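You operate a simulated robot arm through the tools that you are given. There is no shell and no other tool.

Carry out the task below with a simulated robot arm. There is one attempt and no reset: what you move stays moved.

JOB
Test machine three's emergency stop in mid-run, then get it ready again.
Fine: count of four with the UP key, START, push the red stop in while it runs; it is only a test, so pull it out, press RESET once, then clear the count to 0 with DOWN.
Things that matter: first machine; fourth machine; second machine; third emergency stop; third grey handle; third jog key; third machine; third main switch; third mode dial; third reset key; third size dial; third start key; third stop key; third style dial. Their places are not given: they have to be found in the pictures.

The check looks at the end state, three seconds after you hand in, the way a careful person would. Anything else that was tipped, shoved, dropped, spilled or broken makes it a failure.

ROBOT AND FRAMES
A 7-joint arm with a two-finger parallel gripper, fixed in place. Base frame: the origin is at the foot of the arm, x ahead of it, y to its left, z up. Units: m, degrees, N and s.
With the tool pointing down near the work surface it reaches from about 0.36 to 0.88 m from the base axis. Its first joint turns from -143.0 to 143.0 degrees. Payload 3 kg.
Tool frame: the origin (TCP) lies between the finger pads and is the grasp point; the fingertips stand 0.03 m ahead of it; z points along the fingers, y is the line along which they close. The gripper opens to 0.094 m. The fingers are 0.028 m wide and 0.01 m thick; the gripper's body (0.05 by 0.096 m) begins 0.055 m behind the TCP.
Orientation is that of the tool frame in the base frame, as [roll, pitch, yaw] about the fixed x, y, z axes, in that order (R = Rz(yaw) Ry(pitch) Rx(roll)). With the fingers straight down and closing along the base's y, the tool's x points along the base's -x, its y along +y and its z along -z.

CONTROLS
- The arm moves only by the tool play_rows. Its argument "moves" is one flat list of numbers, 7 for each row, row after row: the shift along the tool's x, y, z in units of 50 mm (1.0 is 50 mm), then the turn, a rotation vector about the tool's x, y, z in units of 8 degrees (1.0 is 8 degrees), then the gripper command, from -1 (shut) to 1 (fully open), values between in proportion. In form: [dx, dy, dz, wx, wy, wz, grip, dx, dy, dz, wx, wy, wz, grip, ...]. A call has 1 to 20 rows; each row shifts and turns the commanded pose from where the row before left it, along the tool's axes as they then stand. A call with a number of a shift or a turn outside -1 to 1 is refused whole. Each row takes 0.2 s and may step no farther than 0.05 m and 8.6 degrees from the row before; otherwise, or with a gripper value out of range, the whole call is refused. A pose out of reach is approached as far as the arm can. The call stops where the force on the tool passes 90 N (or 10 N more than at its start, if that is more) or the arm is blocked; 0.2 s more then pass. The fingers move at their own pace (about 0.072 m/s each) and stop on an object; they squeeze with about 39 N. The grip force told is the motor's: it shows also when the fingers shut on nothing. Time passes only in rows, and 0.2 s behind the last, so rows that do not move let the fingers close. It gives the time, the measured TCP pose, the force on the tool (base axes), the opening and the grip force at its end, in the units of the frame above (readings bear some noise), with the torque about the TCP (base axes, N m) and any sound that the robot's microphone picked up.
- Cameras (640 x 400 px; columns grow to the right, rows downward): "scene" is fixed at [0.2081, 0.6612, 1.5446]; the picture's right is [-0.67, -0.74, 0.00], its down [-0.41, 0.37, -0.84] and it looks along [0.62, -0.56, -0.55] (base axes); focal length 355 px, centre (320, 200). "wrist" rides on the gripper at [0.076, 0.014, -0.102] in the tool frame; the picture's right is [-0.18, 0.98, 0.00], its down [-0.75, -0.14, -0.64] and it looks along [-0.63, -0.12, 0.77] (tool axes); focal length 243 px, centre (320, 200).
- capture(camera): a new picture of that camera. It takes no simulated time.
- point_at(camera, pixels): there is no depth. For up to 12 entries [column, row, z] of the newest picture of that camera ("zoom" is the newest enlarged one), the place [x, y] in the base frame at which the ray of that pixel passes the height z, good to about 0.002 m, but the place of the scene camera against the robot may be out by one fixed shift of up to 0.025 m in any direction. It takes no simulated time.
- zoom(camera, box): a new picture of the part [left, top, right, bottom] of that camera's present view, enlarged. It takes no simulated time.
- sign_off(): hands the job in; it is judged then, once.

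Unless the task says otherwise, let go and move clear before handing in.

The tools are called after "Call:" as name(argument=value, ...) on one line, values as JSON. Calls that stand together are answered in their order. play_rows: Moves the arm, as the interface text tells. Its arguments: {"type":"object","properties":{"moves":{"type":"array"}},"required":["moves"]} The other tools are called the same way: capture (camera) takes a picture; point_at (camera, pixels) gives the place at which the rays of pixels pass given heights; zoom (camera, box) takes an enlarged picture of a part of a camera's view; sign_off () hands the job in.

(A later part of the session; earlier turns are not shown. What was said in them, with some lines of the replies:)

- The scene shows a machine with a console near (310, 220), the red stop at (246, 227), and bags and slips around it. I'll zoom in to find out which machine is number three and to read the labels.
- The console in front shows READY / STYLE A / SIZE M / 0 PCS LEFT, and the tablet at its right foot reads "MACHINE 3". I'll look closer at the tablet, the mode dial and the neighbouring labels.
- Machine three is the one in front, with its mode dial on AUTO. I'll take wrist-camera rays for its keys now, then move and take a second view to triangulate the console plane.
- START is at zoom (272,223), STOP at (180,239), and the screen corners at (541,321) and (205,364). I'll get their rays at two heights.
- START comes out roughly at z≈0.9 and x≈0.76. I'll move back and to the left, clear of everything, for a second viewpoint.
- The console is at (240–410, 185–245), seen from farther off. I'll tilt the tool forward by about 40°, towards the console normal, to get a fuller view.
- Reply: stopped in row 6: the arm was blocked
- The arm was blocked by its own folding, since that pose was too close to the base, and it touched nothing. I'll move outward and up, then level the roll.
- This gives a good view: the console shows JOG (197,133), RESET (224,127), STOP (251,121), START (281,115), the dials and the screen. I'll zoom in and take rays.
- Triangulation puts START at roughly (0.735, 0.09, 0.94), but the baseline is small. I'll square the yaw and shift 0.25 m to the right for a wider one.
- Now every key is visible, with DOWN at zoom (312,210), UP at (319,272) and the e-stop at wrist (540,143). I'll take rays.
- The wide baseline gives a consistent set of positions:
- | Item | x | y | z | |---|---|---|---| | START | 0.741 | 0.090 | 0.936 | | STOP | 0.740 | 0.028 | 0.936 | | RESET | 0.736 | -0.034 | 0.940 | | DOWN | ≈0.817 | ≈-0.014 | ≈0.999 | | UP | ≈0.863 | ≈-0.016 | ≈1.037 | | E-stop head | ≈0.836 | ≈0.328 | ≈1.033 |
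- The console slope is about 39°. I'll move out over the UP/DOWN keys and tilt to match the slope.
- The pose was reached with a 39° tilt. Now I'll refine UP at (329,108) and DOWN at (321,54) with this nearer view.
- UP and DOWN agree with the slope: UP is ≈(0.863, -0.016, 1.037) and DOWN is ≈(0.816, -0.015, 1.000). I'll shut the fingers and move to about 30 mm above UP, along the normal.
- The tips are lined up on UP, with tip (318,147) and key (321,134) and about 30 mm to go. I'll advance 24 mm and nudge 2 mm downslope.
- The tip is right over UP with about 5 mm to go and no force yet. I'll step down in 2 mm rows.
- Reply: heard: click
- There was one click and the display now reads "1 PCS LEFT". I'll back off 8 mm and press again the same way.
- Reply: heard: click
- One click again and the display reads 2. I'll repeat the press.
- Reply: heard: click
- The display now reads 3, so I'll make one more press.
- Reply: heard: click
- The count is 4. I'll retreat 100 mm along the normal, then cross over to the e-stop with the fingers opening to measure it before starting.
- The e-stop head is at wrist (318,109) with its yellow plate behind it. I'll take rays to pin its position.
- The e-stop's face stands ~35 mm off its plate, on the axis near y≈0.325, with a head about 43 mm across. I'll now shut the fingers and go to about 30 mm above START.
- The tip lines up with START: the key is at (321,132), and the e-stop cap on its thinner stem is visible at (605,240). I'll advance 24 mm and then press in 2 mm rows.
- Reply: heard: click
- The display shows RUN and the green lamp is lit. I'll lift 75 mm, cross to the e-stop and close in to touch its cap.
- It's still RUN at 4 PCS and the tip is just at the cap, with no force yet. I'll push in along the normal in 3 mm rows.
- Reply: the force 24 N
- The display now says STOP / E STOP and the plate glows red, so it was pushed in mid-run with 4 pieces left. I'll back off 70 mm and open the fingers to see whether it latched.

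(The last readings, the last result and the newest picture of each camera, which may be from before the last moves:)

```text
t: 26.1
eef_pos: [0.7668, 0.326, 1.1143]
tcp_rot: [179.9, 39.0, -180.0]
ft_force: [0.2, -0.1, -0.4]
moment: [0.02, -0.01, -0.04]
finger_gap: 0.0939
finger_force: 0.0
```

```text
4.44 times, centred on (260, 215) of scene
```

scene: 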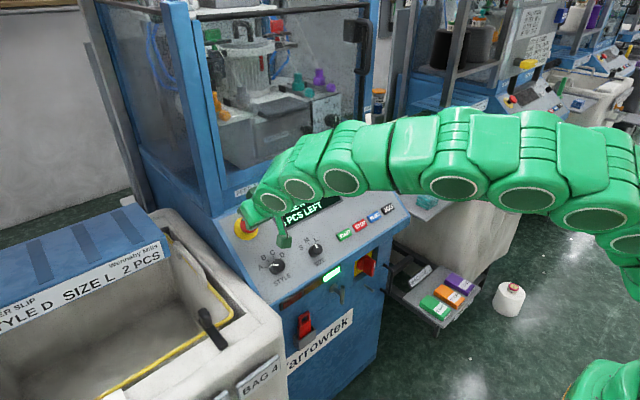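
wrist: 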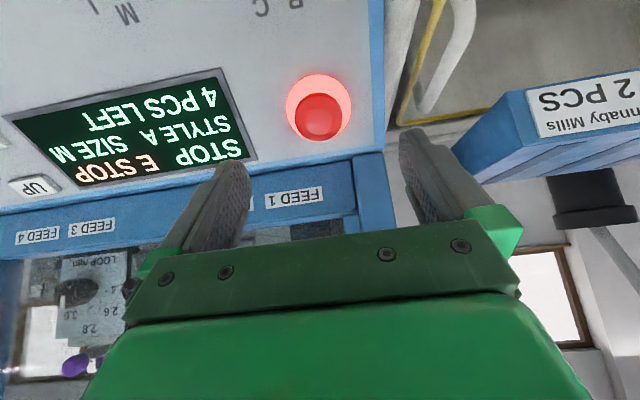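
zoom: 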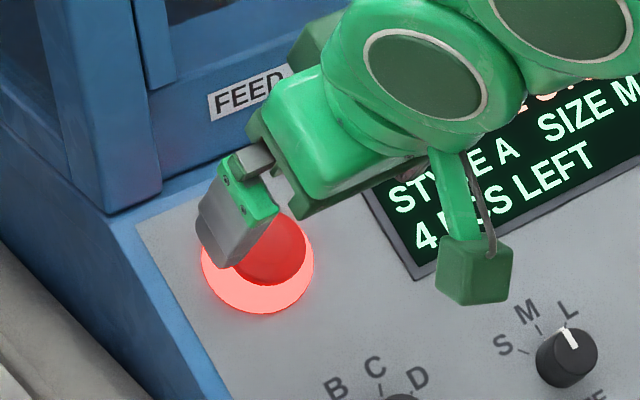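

It latched: the display holds E STOP and the cap sits lower at wrist (318,117), centred between the open fingers. I'll advance 80 mm so the fingers straddle the cap.

Call:
play_rows(moves=[0.02, -0.02, 0.6, 0, 0, 0, 1, 0, 0, 0.6, 0, 0, 0, 1, 0, 0, 0.4, 0, 0, 0, 1, 0, 0, 0, 0, 0, 0, 1])

Call:
capture(camera="wrist")

Call:
zoom(camera="scene", box=[200, 170, 320, 260])

```text
t: 27.1
eef_pos: [0.8139, 0.3254, 1.0519]
tcp_rot: [179.9, 39.0, 180.0]
ft_force: [-0.4, -0.3, 0.3]
moment: [0.0, 0.0, 0.03]
finger_gap: 0.0938
finger_force: 0.0
```

```text
taken
```

wrist: 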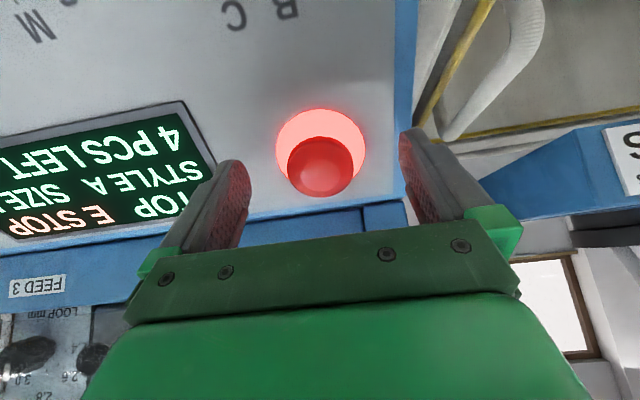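

```text
4.44 times, centred on (260, 215) of scene
```

zoom: 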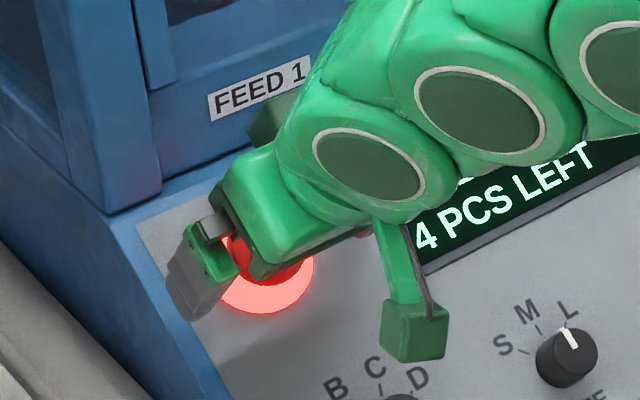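

The cap is at (320,168), between the finger pads, with its face ~20 mm ahead of the TCP. I'll advance 4 mm more and close on it.

Call:
play_rows(moves=[0, 0, 0.08, 0, 0, 0, 1, 0, 0, 0, 0, 0, 0, -1, 0, 0, 0, 0, 0, 0, -1, 0, 0, 0, 0, 0, 0, -1, 0, 0, 0, 0, 0, 0, -1, 0, 0, 0, 0, 0, 0, -1])

Call:
capture(camera="wrist")

Call:
zoom(camera="scene", box=[200, 170, 320, 260])

```text
t: 28.5
eef_pos: [0.8162, 0.3242, 1.0484]
tcp_rot: [179.9, 38.9, 180.0]
ft_force: [-2.7, -11.0, 2.0]
moment: [-0.17, -0.18, -0.24]
finger_gap: 0.0416
finger_force: 45.2
```

```text
taken
```

wrist: 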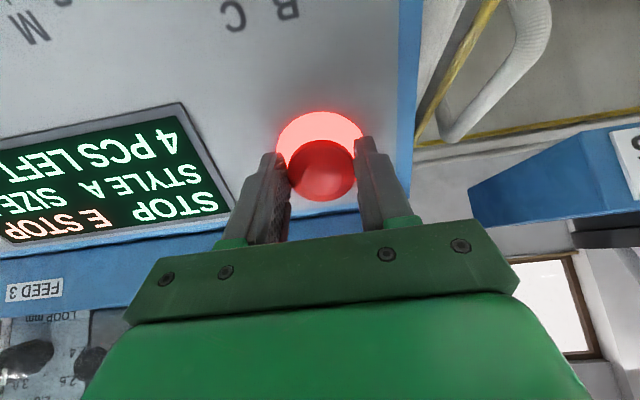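

```text
4.44 times, centred on (260, 215) of scene
```

zoom: 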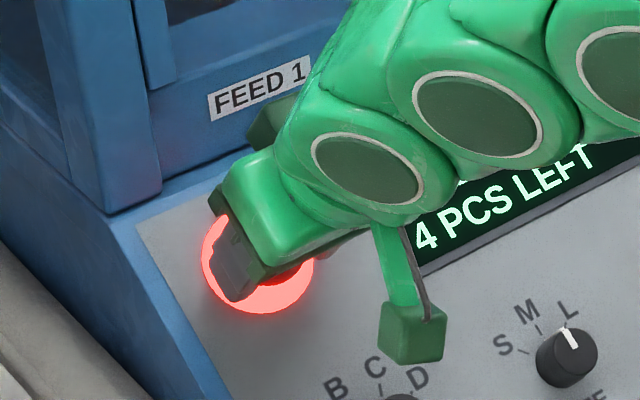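

The fingers have the cap, with a 41.6 mm gap and 45 N of grip. I'll ease 1 mm to the right to relax the side load and pull straight out along the normal in small rows.

Call:
play_rows(moves=[0, -0.02, 0, 0, 0, 0, -1, 0, 0, -0.06, 0, 0, 0, -1, 0, 0, -0.06, 0, 0, 0, -1, 0, 0, -0.06, 0, 0, 0, -1, 0, 0, -0.06, 0, 0, 0, -1])

Call:
capture(camera="wrist")

Call:
zoom(camera="scene", box=[200, 170, 320, 260])

```text
t: 29.7
eef_pos: [0.8096, 0.3243, 1.0547]
tcp_rot: [179.8, 38.8, 179.9]
ft_force: [26.4, 14.5, -22.7]
moment: [0.0, 0.07, 0.08]
finger_gap: 0.0419
finger_force: 44.8
```

```text
taken
```

wrist: 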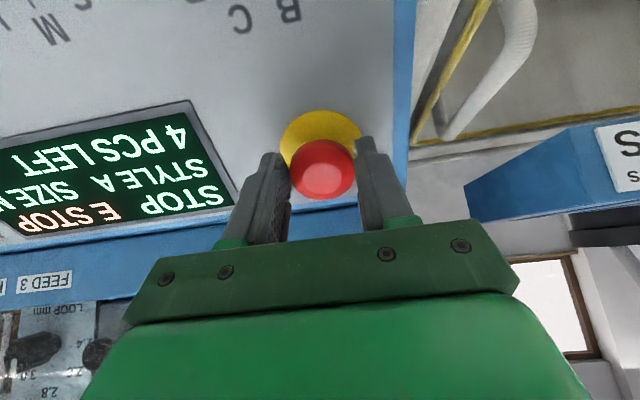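

```text
4.44 times, centred on (260, 215) of scene
```

zoom: 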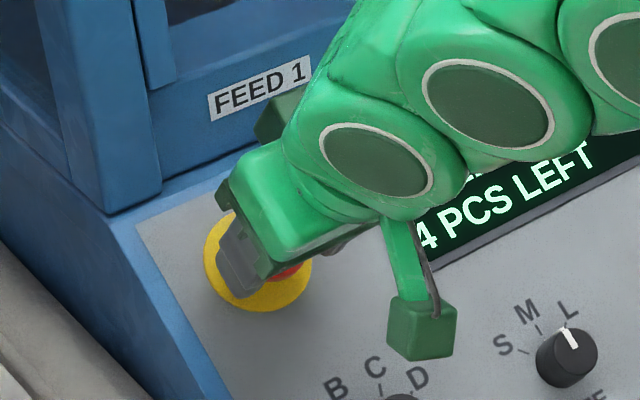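

The plate no longer glows, so the cap is pulled out; the display still shows E STOP until RESET. I'll open the fingers, then back off along the normal.

Call:
play_rows(moves=[0, 0, 0.03, 0, 0, 0, -1, 0, 0, 0, 0, 0, 0, 1, 0, 0, 0, 0, 0, 0, 1, 0, 0, 0, 0, 0, 0, 1, 0, 0, 0, 0, 0, 0, 1, 0, 0, -0.4, 0, 0, 0, 1, 0, 0, -0.8, 0, 0, 0, 1, 0, 0, 0, 0, 0, 0, 1])

Call:
capture(camera="wrist")

Call:
zoom(camera="wrist", box=[240, 50, 400, 150])

Call:
zoom(camera="scene", box=[200, 170, 320, 260])

```text
t: 31.5
eef_pos: [0.7716, 0.3249, 1.1024]
tcp_rot: [179.9, 39.0, 180.0]
ft_force: [0.3, 0.3, 0.4]
moment: [-0.03, -0.03, 0.01]
finger_gap: 0.094
finger_force: 0.2
```

```text
taken
```

wrist: 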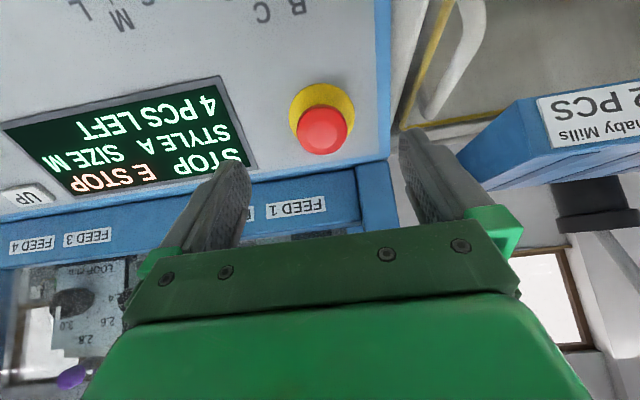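

```text
4.00 times, centred on (320, 100) of wrist
```

zoom: 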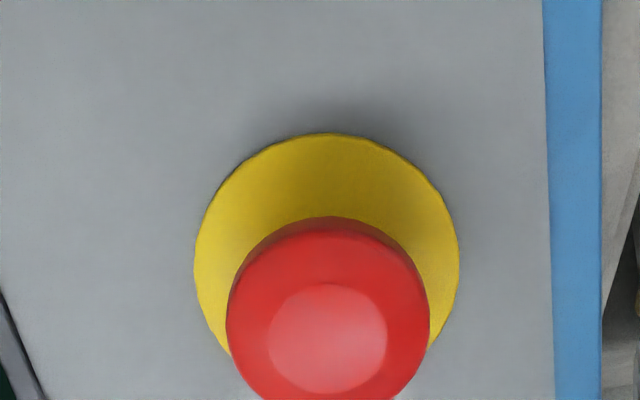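

```text
4.44 times, centred on (260, 215) of scene
```

zoom: 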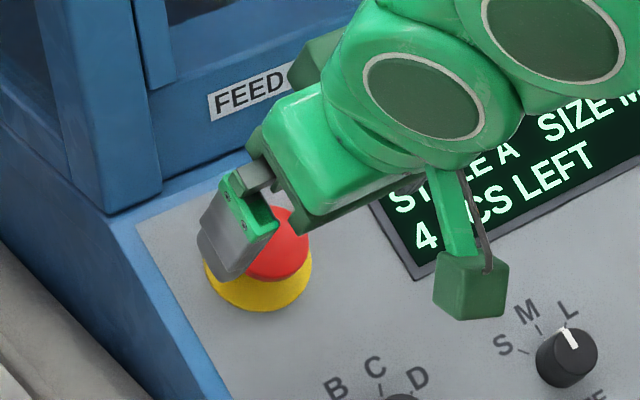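

The e-stop is out and clear of the fingers. I'll shut the fingers and cross over, 80 mm above the panel, to RESET.

Call:
play_rows(moves=[0.322, -0.8965, 0, 0, 0, 0, -1, 0.322, -0.8965, 0, 0, 0, 0, -1, 0.322, -0.8965, 0, 0, 0, 0, -1, 0.322, -0.8965, 0, 0, 0, 0, -1, 0.322, -0.8965, 0, 0, 0, 0, -1, 0.322, -0.8965, 0, 0, 0, 0, -1, 0.322, -0.8965, 0, 0, 0, 0, -1, 0.322, -0.8965, 0, 0, 0, 0, -1, 0, 0, 0.48, 0, 0, 0, -1, 0, 0, 0.48, 0, 0, 0, -1, 0, 0, 0, 0, 0, 0, -1])

Call:
capture(camera="wrist")

Call:
capture(camera="scene")

Call:
zoom(camera="scene", box=[220, 150, 420, 300])

```text
t: 33.9
eef_pos: [0.7033, -0.0353, 0.9835]
tcp_rot: [179.9, 39.0, 180.0]
ft_force: [0.4, -0.7, -1.0]
moment: [0.01, 0.02, -0.01]
finger_gap: 0.0
finger_force: 32.7
```

```text
taken
```

wrist: 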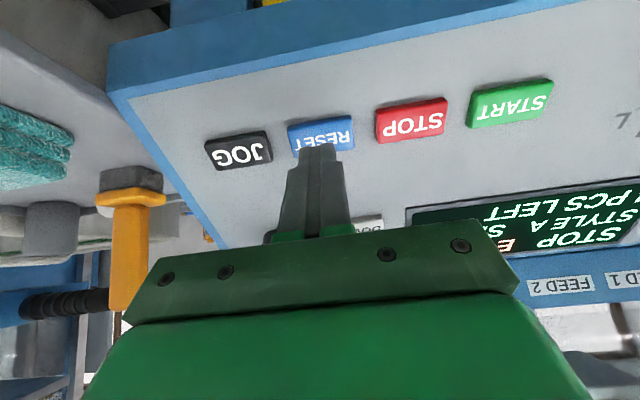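

```text
taken
```

scene: 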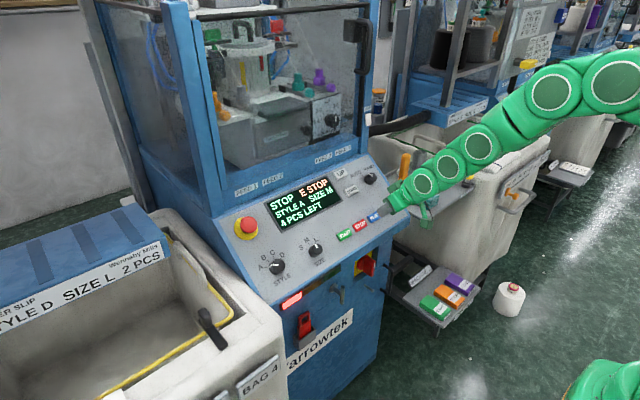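

```text
2.67 times, centred on (320, 225) of scene
```

zoom: 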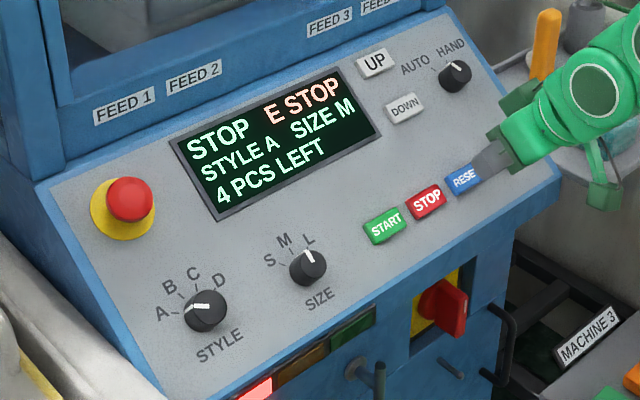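

STOP / E STOP is shown, and the tip is on RESET at (322,134) with about 30 mm to go. I'll advance and press gently, once.

Call:
play_rows(moves=[0.02, 0, 0.24, 0, 0, 0, -1, 0, 0, 0.24, 0, 0, 0, -1, 0, 0, 0.04, 0, 0, 0, -1, 0, 0, 0.04, 0, 0, 0, -1])

Call:
zoom(camera="scene", box=[220, 150, 420, 300])

```text
t: 34.9
eef_pos: [0.7206, -0.0342, 0.9612]
tcp_rot: [179.9, 39.0, 180.0]
ft_force: [-0.4, -0.7, 1.8]
moment: [0.0, -0.01, 0.0]
finger_gap: 0.0
finger_force: 33.6
heard: click
```

```text
2.67 times, centred on (320, 225) of scene
```

zoom: 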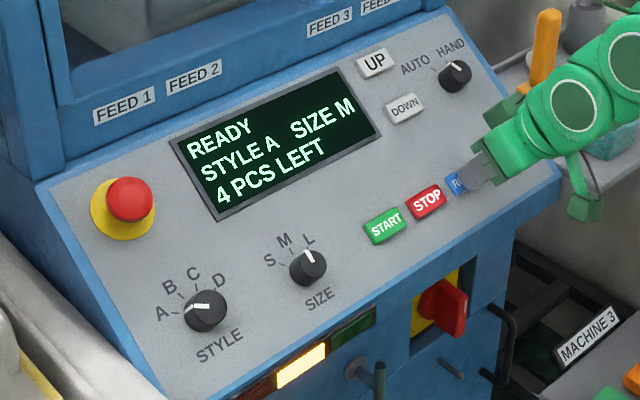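

The display reads READY at 4 PCS with the amber lamp lit, so RESET took one click. I'll lift off and move above DOWN.

Call:
play_rows(moves=[0, 0, -0.5, 0, 0, 0, -1, 0, 0, -0.5, 0, 0, 0, -1, -0.96, 0.185, 0, 0, 0, 0, -1, -0.96, 0.185, 0, 0, 0, 0, -1, 0, 0, 0.4, 0, 0, 0, -1, 0, 0, 0, 0, 0, 0, -1])

Call:
capture(camera="wrist")

Call:
zoom(camera="scene", box=[220, 150, 420, 300])

```text
t: 36.3
eef_pos: [0.7745, -0.0136, 1.0444]
tcp_rot: [179.9, 38.9, 179.9]
ft_force: [-0.5, -0.5, 0.2]
moment: [0.01, -0.01, -0.02]
finger_gap: 0.0
finger_force: 33.2
```

```text
taken
```

wrist: 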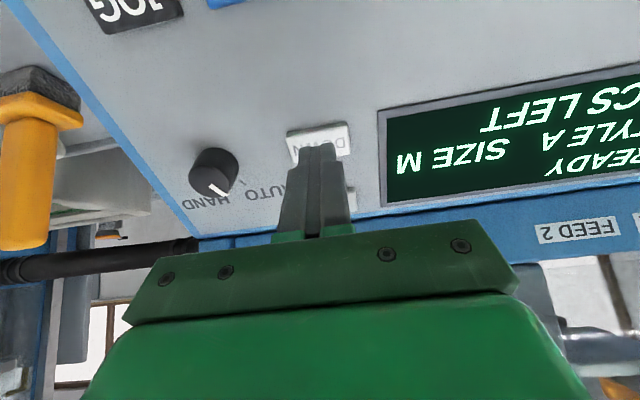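

```text
2.67 times, centred on (320, 225) of scene
```

zoom: 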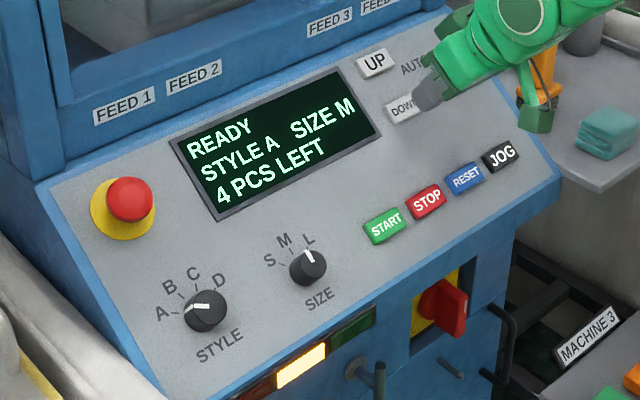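

DOWN is at (320,143) under the tips. I'll advance 24 mm with a 3 mm upslope correction, then press gently.

Call:
play_rows(moves=[-0.06, -0.02, 0.24, 0, 0, 0, -1, 0, 0, 0.24, 0, 0, 0, -1, 0, 0, 0.04, 0, 0, 0, -1, 0, 0, 0.04, 0, 0, 0, -1])

Call:
zoom(camera="scene", box=[220, 150, 420, 300])

```text
t: 37.3
eef_pos: [0.7944, -0.0159, 1.0244]
tcp_rot: [179.9, 39.0, 179.9]
ft_force: [0.5, 0.0, -0.3]
moment: [0.01, 0.01, -0.01]
finger_gap: 0.0
finger_force: 33.3
```

```text
2.67 times, centred on (320, 225) of scene
```

zoom: 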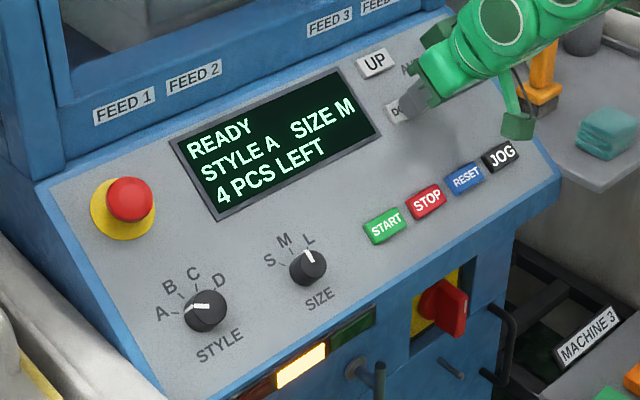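

There's no contact yet and the count is still 4. I'll step down 4 mm more in 2 mm rows.

Call:
play_rows(moves=[0, 0, 0.04, 0, 0, 0, -1, 0, 0, 0.04, 0, 0, 0, -1])

Call:
zoom(camera="scene", box=[220, 150, 420, 300])

```text
t: 37.9
eef_pos: [0.7973, -0.0165, 1.0215]
tcp_rot: [179.8, 39.0, 179.9]
ft_force: [-3.1, -0.3, 1.5]
moment: [-0.01, 0.06, 0.0]
finger_gap: 0.0
finger_force: 33.3
heard: click
```

```text
2.67 times, centred on (320, 225) of scene
```

zoom: 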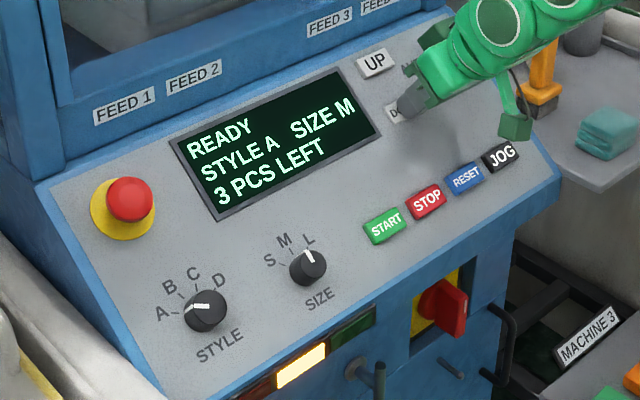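

One click and the count is 3. I'll back off 8 mm and press again.

Call:
play_rows(moves=[0, 0, -0.08, 0, 0, 0, -1, 0, 0, -0.08, 0, 0, 0, -1, 0, 0, 0, 0, 0, 0, -1, 0, 0, 0.08, 0, 0, 0, -1, 0, 0, 0.08, 0, 0, 0, -1])

Call:
zoom(camera="scene", box=[220, 150, 420, 300])

```text
t: 39.1
eef_pos: [0.7981, -0.0162, 1.0222]
tcp_rot: [179.9, 39.1, 180.0]
ft_force: [-0.7, 0.7, 1.8]
moment: [-0.01, 0.02, 0.03]
finger_gap: 0.0001
finger_force: 33.2
heard: click
```

```text
2.67 times, centred on (320, 225) of scene
```

zoom: 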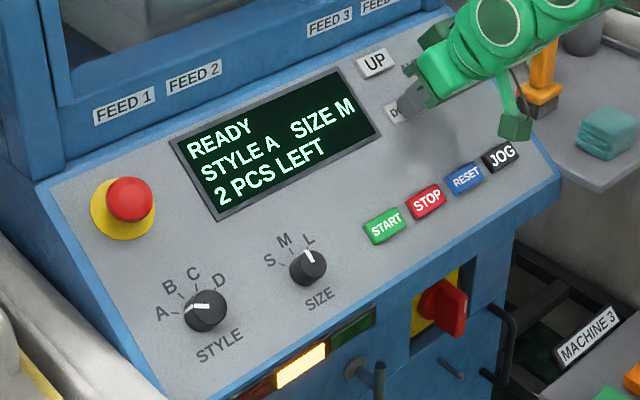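

The count is 2, so I'll press again.

Call:
play_rows(moves=[0, 0, -0.08, 0, 0, 0, -1, 0, 0, -0.08, 0, 0, 0, -1, 0, 0, 0, 0, 0, 0, -1, 0, 0, 0.08, 0, 0, 0, -1, 0, 0, 0.08, 0, 0, 0, -1])

Call:
zoom(camera="scene", box=[220, 150, 420, 300])

```text
t: 40.3
eef_pos: [0.7973, -0.0156, 1.0218]
tcp_rot: [179.9, 39.1, 179.8]
ft_force: [-1.5, -1.1, 1.1]
moment: [-0.05, 0.03, 0.0]
finger_gap: 0.0004
finger_force: 33.1
heard: click
```

```text
2.67 times, centred on (320, 225) of scene
```

zoom: 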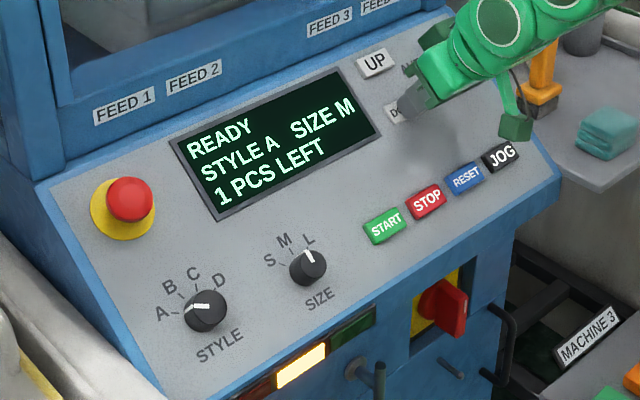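

The count is 1, so I'll make one last press.

Call:
play_rows(moves=[0, 0, -0.08, 0, 0, 0, -1, 0, 0, -0.08, 0, 0, 0, -1, 0, 0, 0, 0, 0, 0, -1, 0, 0, 0.08, 0, 0, 0, -1, 0, 0, 0.08, 0, 0, 0, -1])

Call:
zoom(camera="scene", box=[220, 150, 420, 300])

```text
t: 41.5
eef_pos: [0.7962, -0.0168, 1.0204]
tcp_rot: [179.9, 39.1, 179.8]
ft_force: [-1.9, -0.1, 1.1]
moment: [-0.03, 0.02, -0.01]
finger_gap: 0.0
finger_force: 32.9
heard: click
```

```text
2.67 times, centred on (320, 225) of scene
```

zoom: 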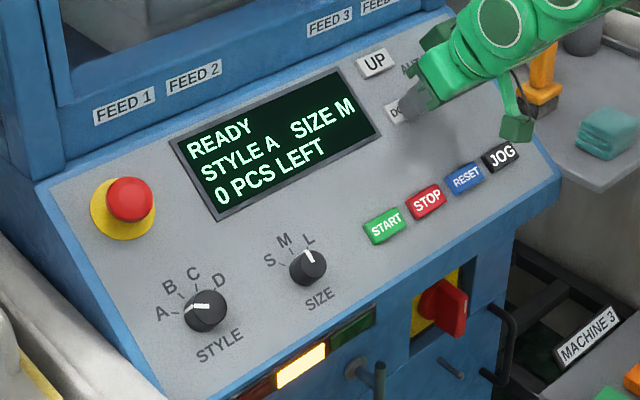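

The display reads READY / STYLE A / SIZE M / 0 PCS LEFT. I'll back well clear along the normal and check everything.

Call:
play_rows(moves=[0, 0, -0.5, 0, 0, 0, -1, 0, 0, -0.9, 0, 0, 0, -1, 0, 0, -0.9, 0, 0, 0, -1, 0, 0, -0.9, 0, 0, 0, -1, 0, 0, -0.9, 0, 0, 0, -1, 0, 0, 0, 0, 0, 0, -1, 0, 0, 0, 0, 0, 0, -1])

Call:
capture(camera="scene")

Call:
capture(camera="wrist")

Call:
zoom(camera="scene", box=[220, 150, 420, 275])

Call:
zoom(camera="scene", box=[260, 240, 420, 400])

```text
t: 43.1
eef_pos: [0.669, -0.0145, 1.1802]
tcp_rot: [179.9, 39.0, 179.9]
ft_force: [0.3, -0.9, 0.7]
moment: [-0.01, 0.0, -0.01]
finger_gap: 0.0001
finger_force: 33.3
```

```text
taken
```

scene: 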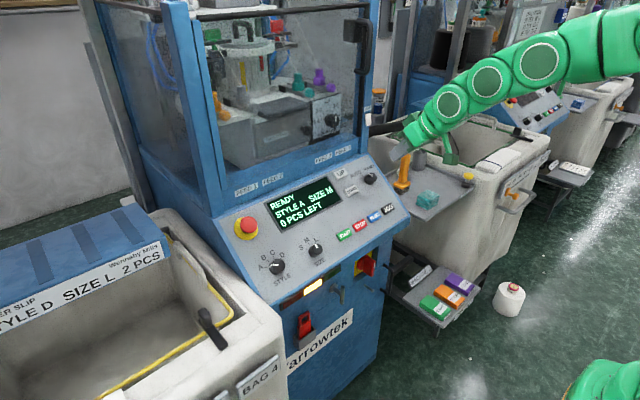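

```text
taken
```

wrist: 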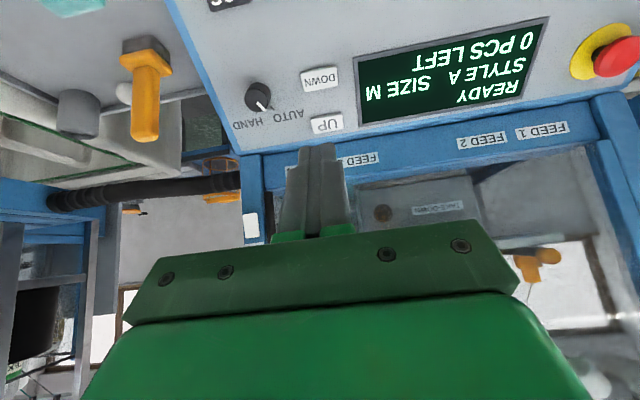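

```text
3.20 times, centred on (320, 212) of scene
```

zoom: 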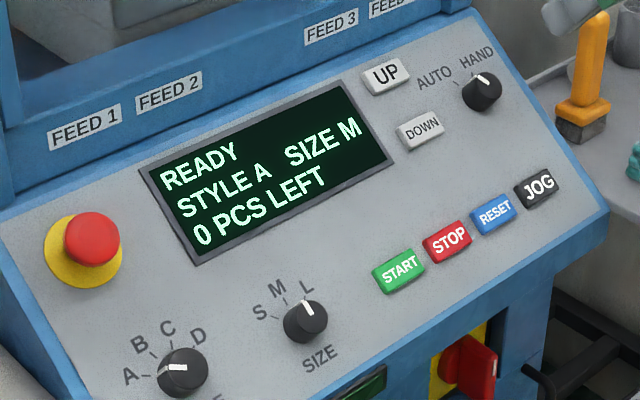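

```text
2.50 times, centred on (340, 320) of scene
```

zoom: 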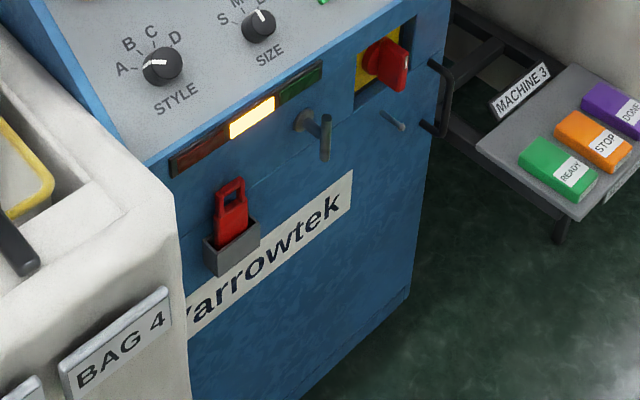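

The final pictures show READY, STYLE A, SIZE M and 0 PCS LEFT. The e-stop is out at (246,227) with its plate unlit, the amber lamp is lit as at the start, and the dials, main switch and surroundings are unchanged. The arm is clear and holding nothing, so I'm handing in.

Call:
sign_off()

```text
The job is handed in.
```

The emergency stop on machine three was tested mid-run and the machine is ready again. The job is handed in, but I haven't seen the check's verdict.

- **Run:** I set the count to 4 with UP and pressed START. The display showed RUN.
- **Stop test:** I pushed the red stop in while it was running with 4 pieces left. The display went to STOP / E STOP and the button stayed latched.
- **Recovery:** I pulled the stop back out and pressed RESET once, which brought back READY. Four presses of DOWN then cleared the count to 0.

The last pictures show READY, STYLE A, SIZE M and 0 PCS LEFT, with the stop out. The dials, main switch and surroundings look unchanged. The arm is clear of the machine and holding nothing.
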